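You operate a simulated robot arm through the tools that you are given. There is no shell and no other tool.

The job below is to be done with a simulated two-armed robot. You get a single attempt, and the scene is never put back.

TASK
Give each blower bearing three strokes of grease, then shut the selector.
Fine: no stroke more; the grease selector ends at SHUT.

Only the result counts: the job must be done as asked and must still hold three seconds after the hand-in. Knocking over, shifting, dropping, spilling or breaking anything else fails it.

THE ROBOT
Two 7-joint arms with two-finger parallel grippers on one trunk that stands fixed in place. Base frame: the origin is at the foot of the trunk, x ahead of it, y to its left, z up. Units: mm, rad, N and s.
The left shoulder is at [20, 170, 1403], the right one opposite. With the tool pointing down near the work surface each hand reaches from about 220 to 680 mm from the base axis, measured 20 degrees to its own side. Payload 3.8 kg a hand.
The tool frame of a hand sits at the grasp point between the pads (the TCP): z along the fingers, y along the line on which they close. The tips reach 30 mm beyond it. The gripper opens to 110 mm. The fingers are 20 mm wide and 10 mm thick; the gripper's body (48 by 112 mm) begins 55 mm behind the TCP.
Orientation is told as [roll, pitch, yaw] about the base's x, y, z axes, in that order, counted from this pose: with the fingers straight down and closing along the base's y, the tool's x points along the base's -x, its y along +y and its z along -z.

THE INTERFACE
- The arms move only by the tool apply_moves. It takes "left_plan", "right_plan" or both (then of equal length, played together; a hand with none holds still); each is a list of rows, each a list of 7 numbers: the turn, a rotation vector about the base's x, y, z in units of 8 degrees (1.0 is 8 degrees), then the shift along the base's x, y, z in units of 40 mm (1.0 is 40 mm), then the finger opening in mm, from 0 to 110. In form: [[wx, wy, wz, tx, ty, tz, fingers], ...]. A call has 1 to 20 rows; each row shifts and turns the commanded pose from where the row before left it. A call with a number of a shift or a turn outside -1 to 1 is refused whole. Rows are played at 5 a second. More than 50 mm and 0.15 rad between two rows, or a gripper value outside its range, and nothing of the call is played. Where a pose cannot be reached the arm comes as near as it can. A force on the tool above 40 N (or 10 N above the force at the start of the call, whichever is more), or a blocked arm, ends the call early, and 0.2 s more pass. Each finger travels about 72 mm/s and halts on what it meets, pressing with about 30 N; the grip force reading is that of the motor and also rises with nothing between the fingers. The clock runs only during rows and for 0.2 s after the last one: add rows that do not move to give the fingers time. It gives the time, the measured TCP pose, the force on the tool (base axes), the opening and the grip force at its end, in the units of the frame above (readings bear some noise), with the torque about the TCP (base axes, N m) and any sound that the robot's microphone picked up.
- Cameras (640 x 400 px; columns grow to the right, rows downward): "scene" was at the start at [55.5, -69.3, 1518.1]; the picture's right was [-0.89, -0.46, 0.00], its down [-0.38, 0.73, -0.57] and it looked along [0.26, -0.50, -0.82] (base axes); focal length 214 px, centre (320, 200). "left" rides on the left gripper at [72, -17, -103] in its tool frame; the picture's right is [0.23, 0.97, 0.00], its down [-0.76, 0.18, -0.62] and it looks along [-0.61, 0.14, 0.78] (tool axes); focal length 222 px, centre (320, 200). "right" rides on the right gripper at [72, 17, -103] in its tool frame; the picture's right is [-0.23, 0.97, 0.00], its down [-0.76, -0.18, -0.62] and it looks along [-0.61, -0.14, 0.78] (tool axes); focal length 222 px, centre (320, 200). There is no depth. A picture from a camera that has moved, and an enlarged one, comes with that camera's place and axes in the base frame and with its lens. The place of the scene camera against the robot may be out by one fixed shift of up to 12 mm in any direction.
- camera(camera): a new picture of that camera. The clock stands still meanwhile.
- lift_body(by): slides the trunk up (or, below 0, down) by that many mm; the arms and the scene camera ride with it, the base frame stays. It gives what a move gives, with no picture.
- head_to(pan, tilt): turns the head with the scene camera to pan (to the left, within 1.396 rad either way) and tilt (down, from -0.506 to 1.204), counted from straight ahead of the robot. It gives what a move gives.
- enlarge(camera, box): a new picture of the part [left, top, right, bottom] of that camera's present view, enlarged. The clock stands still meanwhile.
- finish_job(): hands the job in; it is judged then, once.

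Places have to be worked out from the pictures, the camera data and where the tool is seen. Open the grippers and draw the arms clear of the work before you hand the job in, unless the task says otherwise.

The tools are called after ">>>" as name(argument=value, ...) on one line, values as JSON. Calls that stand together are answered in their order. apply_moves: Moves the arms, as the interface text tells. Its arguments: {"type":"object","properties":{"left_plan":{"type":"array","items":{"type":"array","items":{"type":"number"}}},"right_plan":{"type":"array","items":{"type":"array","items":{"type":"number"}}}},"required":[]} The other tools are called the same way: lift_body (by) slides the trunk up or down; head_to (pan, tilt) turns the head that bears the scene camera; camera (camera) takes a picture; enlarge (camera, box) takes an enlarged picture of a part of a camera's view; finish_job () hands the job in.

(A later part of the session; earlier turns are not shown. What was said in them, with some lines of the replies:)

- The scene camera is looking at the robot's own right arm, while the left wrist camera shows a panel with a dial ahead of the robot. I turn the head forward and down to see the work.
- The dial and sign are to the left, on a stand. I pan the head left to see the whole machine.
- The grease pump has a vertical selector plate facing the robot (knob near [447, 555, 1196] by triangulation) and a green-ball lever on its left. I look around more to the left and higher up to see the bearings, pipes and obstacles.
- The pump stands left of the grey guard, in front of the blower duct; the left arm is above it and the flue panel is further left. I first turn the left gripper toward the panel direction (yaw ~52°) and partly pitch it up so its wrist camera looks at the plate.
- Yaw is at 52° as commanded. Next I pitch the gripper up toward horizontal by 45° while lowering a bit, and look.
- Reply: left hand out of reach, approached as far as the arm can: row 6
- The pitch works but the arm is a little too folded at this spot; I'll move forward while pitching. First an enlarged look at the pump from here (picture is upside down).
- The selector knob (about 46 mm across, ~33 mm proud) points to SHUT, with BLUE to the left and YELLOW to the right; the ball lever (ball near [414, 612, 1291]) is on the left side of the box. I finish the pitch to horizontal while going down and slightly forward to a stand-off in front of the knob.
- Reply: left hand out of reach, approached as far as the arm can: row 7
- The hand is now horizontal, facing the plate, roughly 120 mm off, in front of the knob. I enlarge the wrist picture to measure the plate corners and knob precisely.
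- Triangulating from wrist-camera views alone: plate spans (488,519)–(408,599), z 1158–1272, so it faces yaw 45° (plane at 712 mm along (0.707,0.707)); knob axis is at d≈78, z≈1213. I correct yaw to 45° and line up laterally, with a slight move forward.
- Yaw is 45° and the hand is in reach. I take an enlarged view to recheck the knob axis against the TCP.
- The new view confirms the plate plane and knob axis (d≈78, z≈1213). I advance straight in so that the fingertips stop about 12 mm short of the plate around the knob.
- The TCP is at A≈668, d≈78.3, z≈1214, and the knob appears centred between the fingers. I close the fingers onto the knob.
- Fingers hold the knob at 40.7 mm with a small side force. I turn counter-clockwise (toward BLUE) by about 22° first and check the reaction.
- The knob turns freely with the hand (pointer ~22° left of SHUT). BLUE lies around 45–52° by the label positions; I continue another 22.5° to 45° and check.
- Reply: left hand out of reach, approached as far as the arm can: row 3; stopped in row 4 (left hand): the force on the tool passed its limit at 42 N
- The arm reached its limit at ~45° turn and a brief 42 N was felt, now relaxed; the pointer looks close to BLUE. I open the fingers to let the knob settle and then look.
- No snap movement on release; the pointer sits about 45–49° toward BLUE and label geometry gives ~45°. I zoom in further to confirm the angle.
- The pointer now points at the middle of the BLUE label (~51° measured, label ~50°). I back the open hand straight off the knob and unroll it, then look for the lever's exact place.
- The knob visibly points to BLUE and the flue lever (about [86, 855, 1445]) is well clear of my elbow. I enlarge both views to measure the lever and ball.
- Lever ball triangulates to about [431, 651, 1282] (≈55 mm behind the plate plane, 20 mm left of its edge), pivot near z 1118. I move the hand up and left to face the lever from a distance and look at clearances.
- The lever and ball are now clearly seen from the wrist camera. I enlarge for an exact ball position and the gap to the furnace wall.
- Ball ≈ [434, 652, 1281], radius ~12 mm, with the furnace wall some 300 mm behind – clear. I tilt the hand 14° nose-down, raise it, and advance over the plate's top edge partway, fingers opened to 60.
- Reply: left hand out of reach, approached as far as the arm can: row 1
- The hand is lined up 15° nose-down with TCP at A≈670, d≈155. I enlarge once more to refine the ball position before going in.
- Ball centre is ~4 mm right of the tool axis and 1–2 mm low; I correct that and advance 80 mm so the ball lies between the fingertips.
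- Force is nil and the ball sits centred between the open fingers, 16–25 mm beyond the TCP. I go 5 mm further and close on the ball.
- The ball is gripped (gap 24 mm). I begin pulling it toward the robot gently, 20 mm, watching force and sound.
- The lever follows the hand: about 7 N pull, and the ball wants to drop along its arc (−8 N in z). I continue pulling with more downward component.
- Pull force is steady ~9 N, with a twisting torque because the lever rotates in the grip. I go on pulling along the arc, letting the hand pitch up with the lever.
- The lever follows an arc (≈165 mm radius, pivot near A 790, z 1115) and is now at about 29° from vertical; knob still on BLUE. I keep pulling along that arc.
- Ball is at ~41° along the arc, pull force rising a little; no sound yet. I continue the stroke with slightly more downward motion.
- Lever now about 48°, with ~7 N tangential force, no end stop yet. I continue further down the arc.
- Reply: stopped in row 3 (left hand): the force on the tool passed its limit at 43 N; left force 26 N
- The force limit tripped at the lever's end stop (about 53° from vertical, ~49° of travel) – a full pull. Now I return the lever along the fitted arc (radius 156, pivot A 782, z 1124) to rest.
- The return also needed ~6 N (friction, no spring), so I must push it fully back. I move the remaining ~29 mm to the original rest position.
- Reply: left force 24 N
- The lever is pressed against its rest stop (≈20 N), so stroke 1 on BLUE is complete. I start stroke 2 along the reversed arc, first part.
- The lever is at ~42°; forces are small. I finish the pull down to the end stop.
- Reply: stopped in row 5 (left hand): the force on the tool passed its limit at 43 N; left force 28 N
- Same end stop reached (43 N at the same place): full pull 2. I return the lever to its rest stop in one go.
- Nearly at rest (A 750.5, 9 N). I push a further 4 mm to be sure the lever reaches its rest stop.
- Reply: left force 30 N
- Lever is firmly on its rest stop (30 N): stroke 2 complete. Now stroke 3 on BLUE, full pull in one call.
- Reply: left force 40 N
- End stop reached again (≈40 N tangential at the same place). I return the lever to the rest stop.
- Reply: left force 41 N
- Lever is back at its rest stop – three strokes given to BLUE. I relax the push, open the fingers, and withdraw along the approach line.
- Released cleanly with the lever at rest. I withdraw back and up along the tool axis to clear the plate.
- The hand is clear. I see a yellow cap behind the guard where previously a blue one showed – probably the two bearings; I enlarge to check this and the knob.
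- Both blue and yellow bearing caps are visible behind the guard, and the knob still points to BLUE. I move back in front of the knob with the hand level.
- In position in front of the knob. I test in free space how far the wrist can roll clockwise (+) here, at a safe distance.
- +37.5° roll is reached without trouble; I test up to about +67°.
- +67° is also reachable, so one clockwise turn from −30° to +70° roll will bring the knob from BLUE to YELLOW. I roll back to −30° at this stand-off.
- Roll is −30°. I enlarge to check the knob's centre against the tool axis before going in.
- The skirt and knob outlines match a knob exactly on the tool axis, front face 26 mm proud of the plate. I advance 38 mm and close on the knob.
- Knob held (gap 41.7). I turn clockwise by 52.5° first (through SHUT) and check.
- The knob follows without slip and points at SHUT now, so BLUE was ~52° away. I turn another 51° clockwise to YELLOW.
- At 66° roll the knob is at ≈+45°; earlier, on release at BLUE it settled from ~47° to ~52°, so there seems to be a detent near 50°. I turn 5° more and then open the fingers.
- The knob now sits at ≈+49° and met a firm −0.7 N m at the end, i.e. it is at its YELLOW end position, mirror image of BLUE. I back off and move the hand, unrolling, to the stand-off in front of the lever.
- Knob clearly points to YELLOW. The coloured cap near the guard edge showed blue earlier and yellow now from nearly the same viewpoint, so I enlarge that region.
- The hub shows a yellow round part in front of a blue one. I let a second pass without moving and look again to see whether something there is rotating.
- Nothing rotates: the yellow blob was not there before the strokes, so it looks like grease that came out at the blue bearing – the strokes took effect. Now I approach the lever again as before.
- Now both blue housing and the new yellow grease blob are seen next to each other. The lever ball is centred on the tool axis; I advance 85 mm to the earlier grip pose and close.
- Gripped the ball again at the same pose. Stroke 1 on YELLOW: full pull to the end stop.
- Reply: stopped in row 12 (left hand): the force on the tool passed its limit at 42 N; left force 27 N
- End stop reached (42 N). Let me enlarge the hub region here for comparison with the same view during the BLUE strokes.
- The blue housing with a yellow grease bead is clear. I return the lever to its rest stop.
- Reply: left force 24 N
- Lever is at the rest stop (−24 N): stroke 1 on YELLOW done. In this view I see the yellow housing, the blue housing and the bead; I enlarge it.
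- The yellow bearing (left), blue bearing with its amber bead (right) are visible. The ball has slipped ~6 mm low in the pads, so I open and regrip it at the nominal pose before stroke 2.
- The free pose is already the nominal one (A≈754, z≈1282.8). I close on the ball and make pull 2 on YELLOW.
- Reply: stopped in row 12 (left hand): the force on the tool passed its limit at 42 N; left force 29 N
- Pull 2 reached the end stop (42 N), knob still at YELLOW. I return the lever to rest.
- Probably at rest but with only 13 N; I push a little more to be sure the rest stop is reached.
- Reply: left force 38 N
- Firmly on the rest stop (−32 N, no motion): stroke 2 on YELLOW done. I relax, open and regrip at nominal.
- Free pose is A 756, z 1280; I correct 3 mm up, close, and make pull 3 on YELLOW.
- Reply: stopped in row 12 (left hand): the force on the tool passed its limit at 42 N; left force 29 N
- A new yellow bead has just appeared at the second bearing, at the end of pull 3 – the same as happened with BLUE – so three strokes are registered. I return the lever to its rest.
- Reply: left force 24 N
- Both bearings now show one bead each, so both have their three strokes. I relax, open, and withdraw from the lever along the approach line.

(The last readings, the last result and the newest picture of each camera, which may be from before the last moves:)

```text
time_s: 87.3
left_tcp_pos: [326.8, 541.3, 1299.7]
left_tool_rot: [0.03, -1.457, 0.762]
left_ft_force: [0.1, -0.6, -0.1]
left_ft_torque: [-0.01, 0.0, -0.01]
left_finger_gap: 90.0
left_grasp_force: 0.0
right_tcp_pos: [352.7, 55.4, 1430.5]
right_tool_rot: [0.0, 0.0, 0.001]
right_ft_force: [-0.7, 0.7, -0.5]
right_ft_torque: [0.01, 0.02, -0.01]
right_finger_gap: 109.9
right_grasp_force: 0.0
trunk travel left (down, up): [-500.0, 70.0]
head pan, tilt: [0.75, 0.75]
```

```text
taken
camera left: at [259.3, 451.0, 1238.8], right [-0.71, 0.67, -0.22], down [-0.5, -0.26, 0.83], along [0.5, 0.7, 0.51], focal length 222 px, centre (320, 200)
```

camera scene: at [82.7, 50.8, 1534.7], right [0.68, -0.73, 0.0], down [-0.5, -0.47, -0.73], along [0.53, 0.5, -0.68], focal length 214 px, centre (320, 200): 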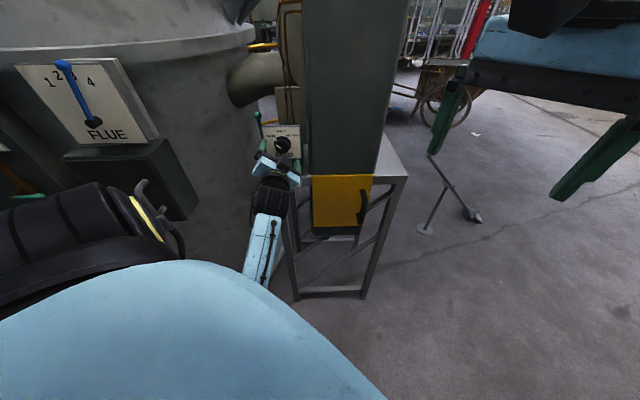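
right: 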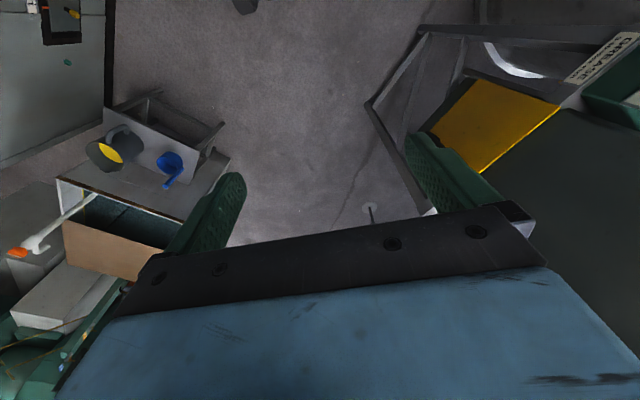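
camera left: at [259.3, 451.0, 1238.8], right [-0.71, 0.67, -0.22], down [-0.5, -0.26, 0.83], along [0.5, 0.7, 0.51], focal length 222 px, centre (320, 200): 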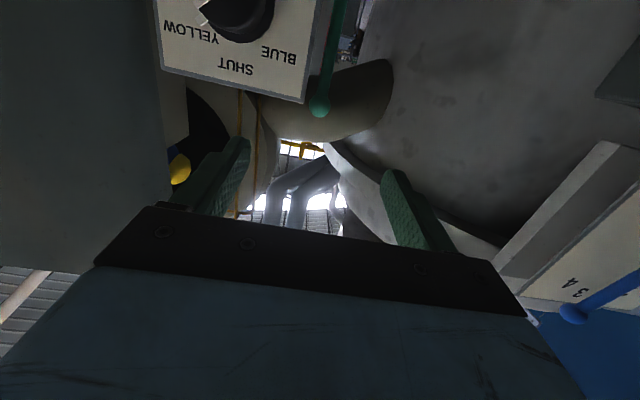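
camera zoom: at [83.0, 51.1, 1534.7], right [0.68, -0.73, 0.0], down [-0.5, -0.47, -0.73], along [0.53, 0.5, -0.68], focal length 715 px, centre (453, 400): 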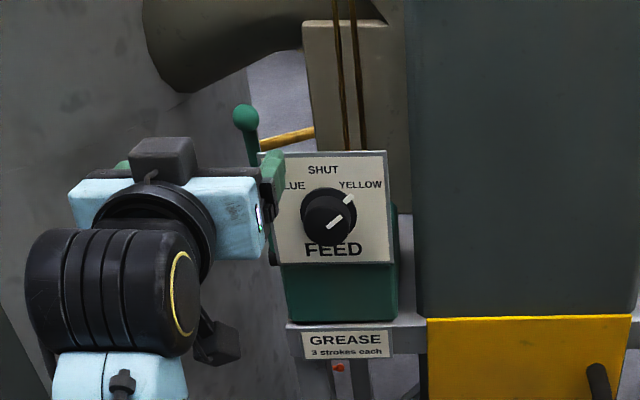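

Lever upright at rest, knob at YELLOW. I move back in front of the knob, level the hand, and pre-roll it +30° so I can turn the knob back counter-clockwise to SHUT.

>>> apply_moves(left_plan=[[0.287, -0.287, 0, 0.278, -0.384, -0.53, 90], [0.287, -0.287, 0, 0.278, -0.384, -0.53, 100], [0, 0, 0, 0.278, -0.384, -0.53, 100], [0, 0, 0, 0.278, -0.384, -0.53, 100], [0.663, 0.663, 0, 0.1, 0.1, 0, 100], [0.663, 0.663, 0, 0.1, 0.1, 0, 100], [0.663, 0.663, 0, 0.1, 0.1, 0, 100], [0.663, 0.663, 0, 0.1, 0.1, 0, 100], [0, 0, 0, 0, 0, 0, 100]])

>>> enlarge(camera="left", box=[220, 60, 420, 240])

```text
time_s: 89.3
left_tcp_pos: [388.6, 495.3, 1215.1]
left_tool_rot: [1.574, -1.043, -0.782]
left_ft_force: [-0.3, 1.2, -0.4]
left_ft_torque: [-0.03, 0.02, 0.0]
left_finger_gap: 99.6
left_grasp_force: 0.1
right_tcp_pos: [352.6, 54.3, 1430.0]
right_tool_rot: [0.0, -0.001, -0.001]
right_ft_force: [-0.5, -0.2, -0.5]
right_ft_torque: [0.01, 0.01, -0.01]
right_finger_gap: 110.2
right_grasp_force: 0.0
trunk travel left (down, up): [-500.0, 70.0]
head pan, tilt: [0.75, 0.75]
```

```text
2.22 times, centred on (320, 150) of left
camera zoom: at [298.1, 438.3, 1143.6], right [-0.68, 0.67, 0.29], down [-0.28, -0.61, 0.75], along [0.68, 0.43, 0.6], focal length 494 px, centre (320, 311)
```

zoom: 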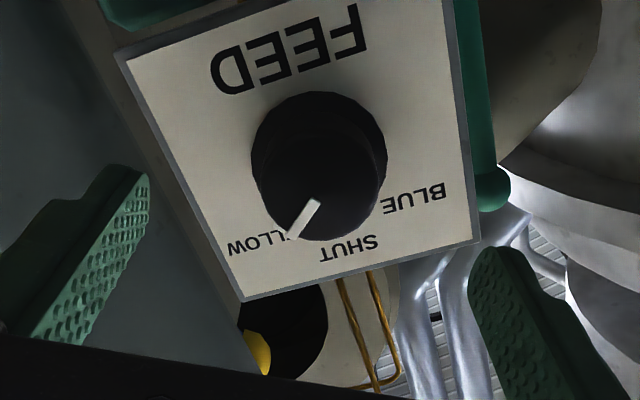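

Knob is centred in view (skirt symmetric about the tool axis). I advance 44 mm and close on the knob.

>>> apply_moves(left_plan=[[0, 0, 0, 0.383, 0.403, -0.01, 100], [0, 0, 0, 0.383, 0.403, 0, 100], [0, 0, 0, 0, 0, 0, 60], [0, 0, 0, 0, 0, 0, 30], [0, 0, 0, 0, 0, 0, 20], [0, 0, 0, 0, 0, 0, 20], [0, 0, 0, 0, 0, 0, 20]])

>>> enlarge(camera="left", box=[220, 70, 420, 250])

```text
time_s: 90.9
left_tcp_pos: [419.0, 527.2, 1213.8]
left_tool_rot: [1.571, -1.045, -0.781]
left_ft_force: [3.7, -5.5, -4.6]
left_ft_torque: [-0.12, -0.08, -0.69]
left_finger_gap: 41.0
left_grasp_force: 44.7
right_tcp_pos: [352.7, 54.4, 1429.7]
right_tool_rot: [0.0, 0.0, -0.003]
right_ft_force: [0.1, -0.4, -0.2]
right_ft_torque: [0.0, 0.03, 0.0]
right_finger_gap: 110.0
right_grasp_force: 0.0
trunk travel left (down, up): [-500.0, 70.0]
head pan, tilt: [0.75, 0.75]
```

```text
2.22 times, centred on (320, 160) of left
camera zoom: at [329.1, 470.0, 1142.8], right [-0.68, 0.67, 0.29], down [-0.28, -0.6, 0.75], along [0.68, 0.43, 0.6], focal length 494 px, centre (320, 289)
```

zoom: 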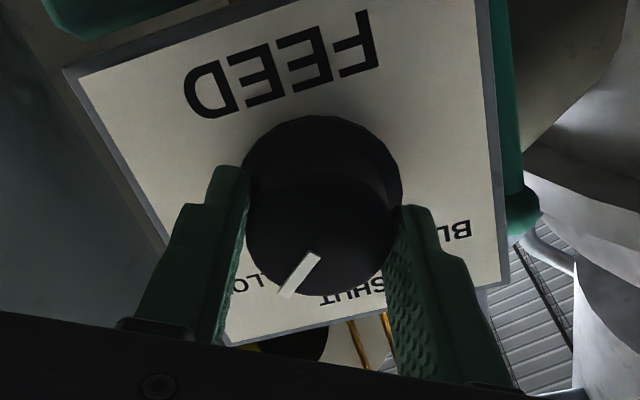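

Knob held again. I turn counter-clockwise by 48° toward SHUT and check the pointer.

>>> apply_moves(left_plan=[[-0.707, -0.707, 0, 0, 0, 0, 20], [-0.707, -0.707, 0, 0, 0, 0, 20], [-0.707, -0.707, 0, 0, 0, 0, 20], [-0.707, -0.707, 0, 0, 0, 0, 20], [-0.707, -0.707, 0, 0, 0, 0, 20], [-0.707, -0.707, 0, 0, 0, 0, 20], [0, 0, 0, 0, 0, 0, 20], [0, 0, 0, 0, 0, 0, 20]])

>>> enlarge(camera="left", box=[220, 70, 420, 250])

>>> enlarge(camera="scene", box=[260, 120, 310, 160])

```text
time_s: 92.7
left_tcp_pos: [419.6, 527.6, 1215.1]
left_tool_rot: [-1.56, -1.258, 2.351]
left_ft_force: [5.3, -4.5, -3.7]
left_ft_torque: [0.09, -0.1, -0.42]
left_finger_gap: 40.5
left_grasp_force: 45.1
right_tcp_pos: [354.0, 54.1, 1429.2]
right_tool_rot: [0.0, 0.002, -0.001]
right_ft_force: [-0.3, 0.3, -0.5]
right_ft_torque: [-0.02, -0.01, -0.01]
right_finger_gap: 110.1
right_grasp_force: 0.0
trunk travel left (down, up): [-500.0, 70.0]
head pan, tilt: [0.75, 0.75]
```

```text
2.22 times, centred on (320, 160) of left
camera zoom: at [372.2, 427.0, 1150.5], right [-0.61, 0.6, -0.52], down [-0.72, -0.16, 0.67], along [0.32, 0.78, 0.53], focal length 494 px, centre (320, 289)
```

zoom: 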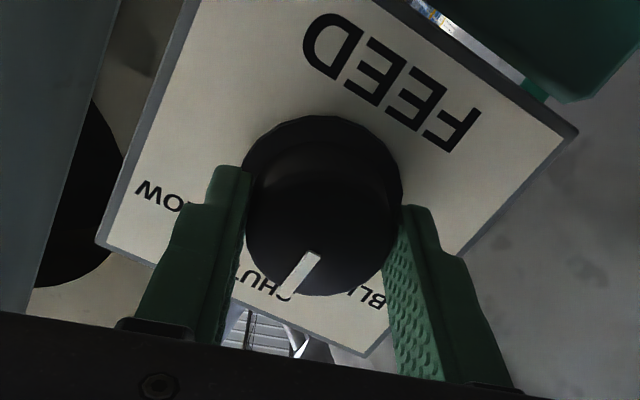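

```text
10.00 times, centred on (285, 140) of scene
camera zoom: at [84.0, 50.4, 1534.7], right [0.68, -0.73, 0.0], down [-0.5, -0.46, -0.73], along [0.53, 0.5, -0.68], focal length 2145 px, centre (670, 800)
```

zoom: 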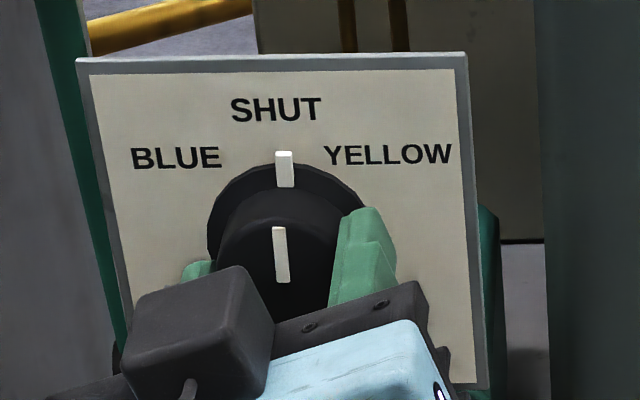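

The pointer is within about 1–2° of SHUT (slightly toward YELLOW). I trim by −1.5°, then open the fingers and check that it stays.

>>> apply_moves(left_plan=[[-0.133, -0.133, 0, 0, 0, 0, 20], [0, 0, 0, 0, 0, 0, 20], [0, 0, 0, 0, 0, 0, 50], [0, 0, 0, 0, 0, 0, 80], [0, 0, 0, 0, 0, 0, 95], [0, 0, 0, 0, 0, 0, 95]])

>>> enlarge(camera="left", box=[220, 70, 420, 250])

>>> enlarge(camera="scene", box=[260, 120, 310, 160])

```text
time_s: 94.1
left_tcp_pos: [416.7, 528.0, 1214.8]
left_tool_rot: [-1.563, -1.231, 2.352]
left_ft_force: [0.5, 0.7, 0.5]
left_ft_torque: [0.03, -0.02, -0.01]
left_finger_gap: 95.1
left_grasp_force: 0.0
right_tcp_pos: [353.5, 54.4, 1430.7]
right_tool_rot: [0.001, 0.001, 0.0]
right_ft_force: [-0.4, 0.1, 0.9]
right_ft_torque: [-0.01, 0.0, 0.01]
right_finger_gap: 109.8
right_grasp_force: 0.0
trunk travel left (down, up): [-500.0, 70.0]
head pan, tilt: [0.75, 0.75]
```

```text
2.22 times, centred on (320, 160) of left
camera zoom: at [372.2, 426.4, 1151.7], right [-0.6, 0.59, -0.54], down [-0.74, -0.15, 0.66], along [0.31, 0.79, 0.52], focal length 494 px, centre (320, 289)
```

zoom: 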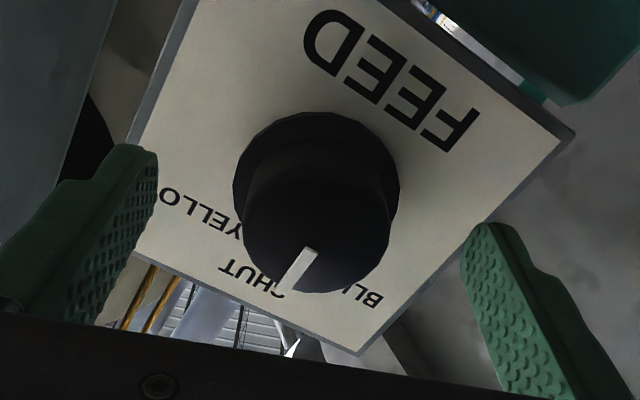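

```text
10.00 times, centred on (285, 140) of scene
camera zoom: at [82.9, 50.8, 1534.7], right [0.68, -0.73, 0.0], down [-0.5, -0.47, -0.73], along [0.53, 0.5, -0.68], focal length 2145 px, centre (670, 800)
```

zoom: 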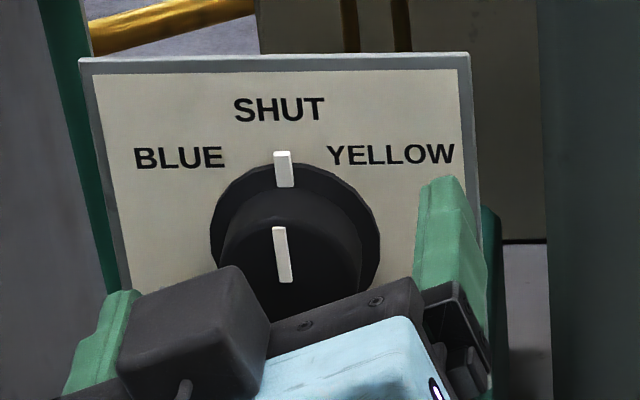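

The knob points to SHUT within ~1–2° and stayed there after release. I back the hand straight off and unroll it, then raise it away from the work.

>>> apply_moves(left_plan=[[0, 0, 0, -0.35, -0.35, 0, 100], [0, 0, 0, -0.383, -0.383, 0, 100], [0, 0, 0, -0.383, -0.383, 0, 100], [0.575, 0.575, 0, 0, 0, 0, 100], [0.575, 0.575, 0, 0, 0, 0, 100], [0.575, 0.575, 0, 0, 0, 0.2, 100], [-0.5, 0.5, 0, 0, -0.2, 0.6, 105], [-0.5, 0.5, 0, 0, -0.2, 0.7, 105], [-0.5, 0.5, 0, 0, -0.2, 0.7, 105], [-0.5, 0.5, 0, 0, -0.2, 0.7, 105], [-0.5, 0.5, 0, 0, -0.2, 0.7, 105], [0, 0, 0, 0, 0, 0, 105]])

>>> camera(camera="left")

>>> camera(camera="scene")

```text
time_s: 96.7
left_tcp_pos: [376.8, 445.8, 1357.5]
left_tool_rot: [0.009, -1.076, 0.781]
left_ft_force: [0.1, -0.1, -0.2]
left_ft_torque: [-0.01, -0.02, 0.04]
left_finger_gap: 105.2
left_grasp_force: 0.0
left hand out of reach, approached as far as the arm can: row 10
right_tcp_pos: [352.8, 55.7, 1430.5]
right_tool_rot: [0.0, -0.001, -0.001]
right_ft_force: [-0.6, -1.0, 0.5]
right_ft_torque: [-0.02, -0.02, 0.03]
right_finger_gap: 110.0
right_grasp_force: 0.1
trunk travel left (down, up): [-500.0, 70.0]
head pan, tilt: [0.75, 0.75]
```

```text
taken
camera left: at [299.1, 344.4, 1343.1], right [-0.77, 0.61, -0.2], down [-0.25, -0.01, 0.97], along [0.59, 0.79, 0.16], focal length 222 px, centre (320, 200)
```

left: 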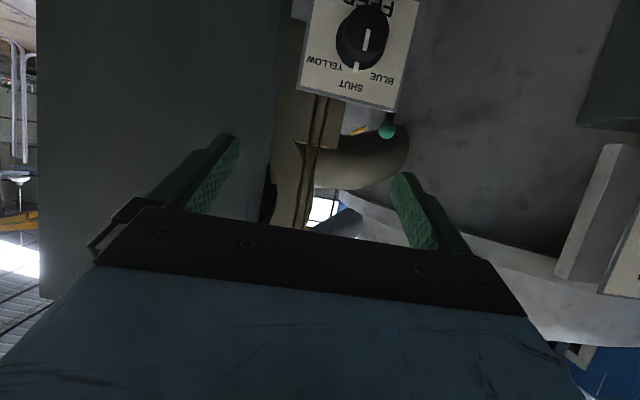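

```text
taken
camera scene: at [82.4, 51.1, 1534.7], right [0.68, -0.73, 0.0], down [-0.5, -0.47, -0.73], along [0.54, 0.5, -0.68], focal length 214 px, centre (320, 200)
```

scene: 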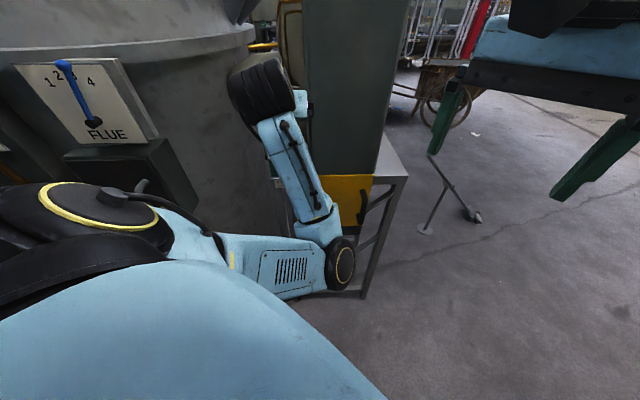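

The hand is clear above; I enlarge the wrist view to verify selector and lever.

>>> enlarge(camera="left", box=[280, 0, 440, 160])

```text
2.50 times, centred on (360, 80) of left
camera zoom: at [299.1, 344.4, 1343.1], right [-0.77, 0.61, -0.2], down [-0.25, -0.01, 0.97], along [0.59, 0.79, 0.16], focal length 555 px, centre (220, 500)
```

zoom: 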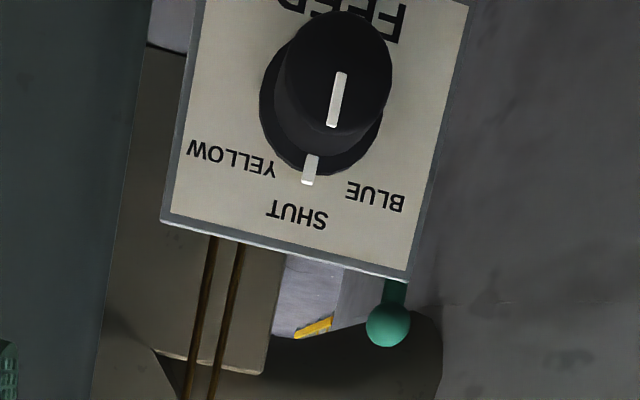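

Selector is exactly on SHUT and the lever upright at rest. I draw the left hand further up and back, nose down, for good clearance.

>>> apply_moves(left_plan=[[-0.55, 0.55, 0, 0, 0, 0.4, 105], [-0.55, 0.55, 0, 0, 0, 0.4, 105], [-0.55, 0.55, 0, -0.1, -0.05, 0.4, 105], [-0.55, 0.55, 0, -0.15, -0.1, 0.4, 105], [-0.55, 0.55, 0, -0.15, -0.1, 0.4, 105], [-0.55, 0.55, 0, -0.15, -0.1, 0.4, 105], [0, 0, 0, 0, 0, 0, 105]])

>>> camera(camera="scene")

>>> camera(camera="left")

```text
time_s: 98.0
left_tcp_pos: [360.0, 435.6, 1433.7]
left_tool_rot: [0.015, -0.523, 0.781]
left_ft_force: [0.5, -0.1, -0.5]
left_ft_torque: [0.01, -0.01, 0.02]
left_finger_gap: 105.0
left_grasp_force: 0.0
right_tcp_pos: [350.8, 54.4, 1439.3]
right_tool_rot: [0.02, -0.008, 0.0]
right_ft_force: [-2.2, -9.4, 4.9]
right_ft_torque: [0.07, 0.01, 0.01]
right_finger_gap: 105.7
right_grasp_force: 0.0
trunk travel left (down, up): [-500.0, 70.0]
head pan, tilt: [0.75, 0.75]
stopped in row 6 (right hand): the force on the tool passed its limit at 71 N (the readings are from after the stop); the commanded pose is now the measured one
```

```text
taken
camera scene: at [82.3, 50.6, 1534.8], right [0.68, -0.73, 0.0], down [-0.5, -0.46, -0.73], along [0.54, 0.5, -0.68], focal length 214 px, centre (320, 200)
```

scene: 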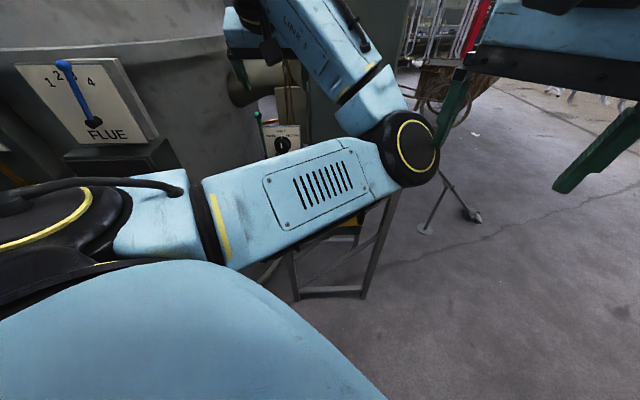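

```text
taken
camera left: at [290.5, 342.6, 1486.9], right [-0.83, 0.55, -0.1], down [0.13, 0.36, 0.92], along [0.54, 0.75, -0.37], focal length 222 px, centre (320, 200)
```

left: 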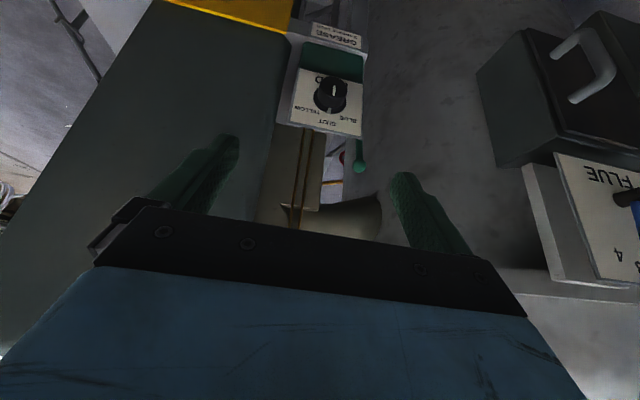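

The left elbow swung over and touched the right gripper's finger. I move the right hand away to the right to separate them; the work itself is untouched.

>>> apply_moves(right_plan=[[0, 0, 0, 0, -0.5, 0, 105], [0, 0, 0, 0, -0.7, 0, 105], [0, 0, 0, 0, -0.7, 0, 105], [0, 0, 0, 0, -0.6, 0, 105], [0, 0, 0, 0, 0, 0, 105]])

>>> camera(camera="scene")

>>> enlarge(camera="left", box=[260, 20, 400, 180])

```text
time_s: 99.2
left_tcp_pos: [360.6, 437.1, 1434.3]
left_tool_rot: [0.016, -0.524, 0.781]
left_ft_force: [-0.4, 0.0, 0.3]
left_ft_torque: [-0.02, 0.01, -0.03]
left_finger_gap: 105.1
left_grasp_force: 0.0
right_tcp_pos: [351.5, -44.3, 1439.8]
right_tool_rot: [0.02, -0.007, 0.0]
right_ft_force: [-0.5, 0.5, 0.1]
right_ft_torque: [0.0, -0.01, -0.04]
right_finger_gap: 105.2
right_grasp_force: 0.1
trunk travel left (down, up): [-500.0, 70.0]
head pan, tilt: [0.75, 0.75]
```

```text
taken
camera scene: at [82.8, 51.8, 1534.7], right [0.68, -0.73, 0.0], down [-0.5, -0.47, -0.73], along [0.53, 0.5, -0.68], focal length 214 px, centre (320, 200)
```

scene: 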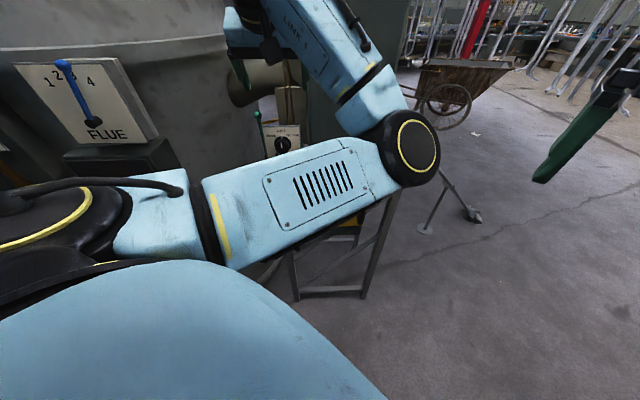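

```text
2.50 times, centred on (330, 100) of left
camera zoom: at [291.2, 343.4, 1486.8], right [-0.83, 0.55, -0.1], down [0.13, 0.36, 0.92], along [0.54, 0.75, -0.37], focal length 555 px, centre (295, 450)
```

zoom: 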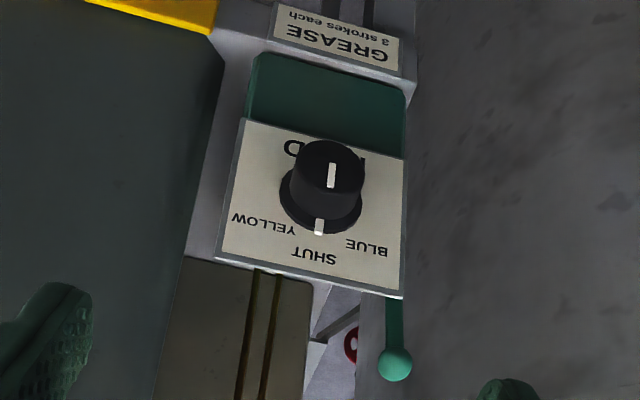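

Both hands are force-free and apart, the selector reads SHUT, the lever is at rest and the flue lever unchanged. A last look ahead to check nothing else was disturbed.

>>> head_to(pan=0.2, tilt=0.7)

>>> camera(camera="scene")

```text
time_s: 100.1
left_tcp_pos: [360.2, 435.1, 1434.3]
left_tool_rot: [0.014, -0.522, 0.78]
left_ft_force: [0.6, 0.6, 0.4]
left_ft_torque: [0.02, 0.01, 0.04]
left_finger_gap: 104.8
left_grasp_force: 0.1
right_tcp_pos: [351.5, -44.6, 1439.0]
right_tool_rot: [0.021, -0.008, 0.002]
right_ft_force: [-0.3, -0.3, -0.5]
right_ft_torque: [0.02, -0.02, 0.01]
right_finger_gap: 104.9
right_grasp_force: 0.0
trunk travel left (down, up): [-500.0, 70.0]
head pan, tilt: [0.201, 0.7]
```

```text
taken
camera scene: at [105.3, 11.6, 1539.0], right [0.2, -0.98, 0.0], down [-0.63, -0.13, -0.76], along [0.75, 0.15, -0.64], focal length 214 px, centre (320, 200)
```

scene: 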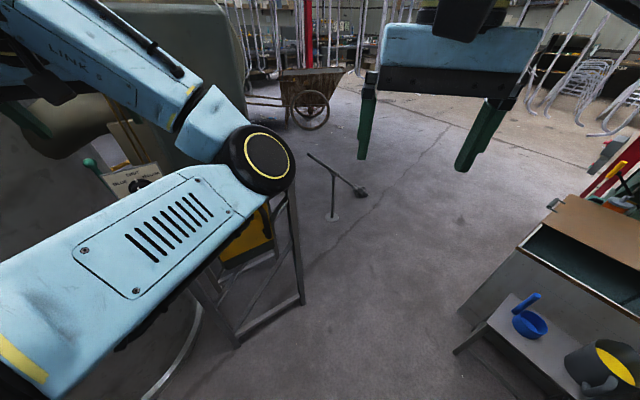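

Everything else stands as it was, both grippers are open and clear of the work, each bearing has had three strokes, and the selector is at SHUT. I hand the job in.

>>> finish_job()

```text
The job is handed in.
```

I gave each blower bearing three full lever strokes, blue first and then yellow, and turned the grease selector back to SHUT. The job is handed in; I don't have the verdict.

- **Strokes:** Every pull ran to the lever's end stop and every return went back to its rest stop. A grease bead showed at the yellow bearing on its third pull. One was at the blue bearing after its three strokes, and it wasn't there after the first.
- **Selector:** After I let go, the pointer was within about 2° of SHUT and stayed there. The lever is upright at rest.
- **Unplanned contact:** While I was drawing back at the end, the left elbow bumped the right gripper (71 N). I moved the right hand clear and saw nothing else shifted; the flue lever is where it was.

Both grippers are open and clear of the work.
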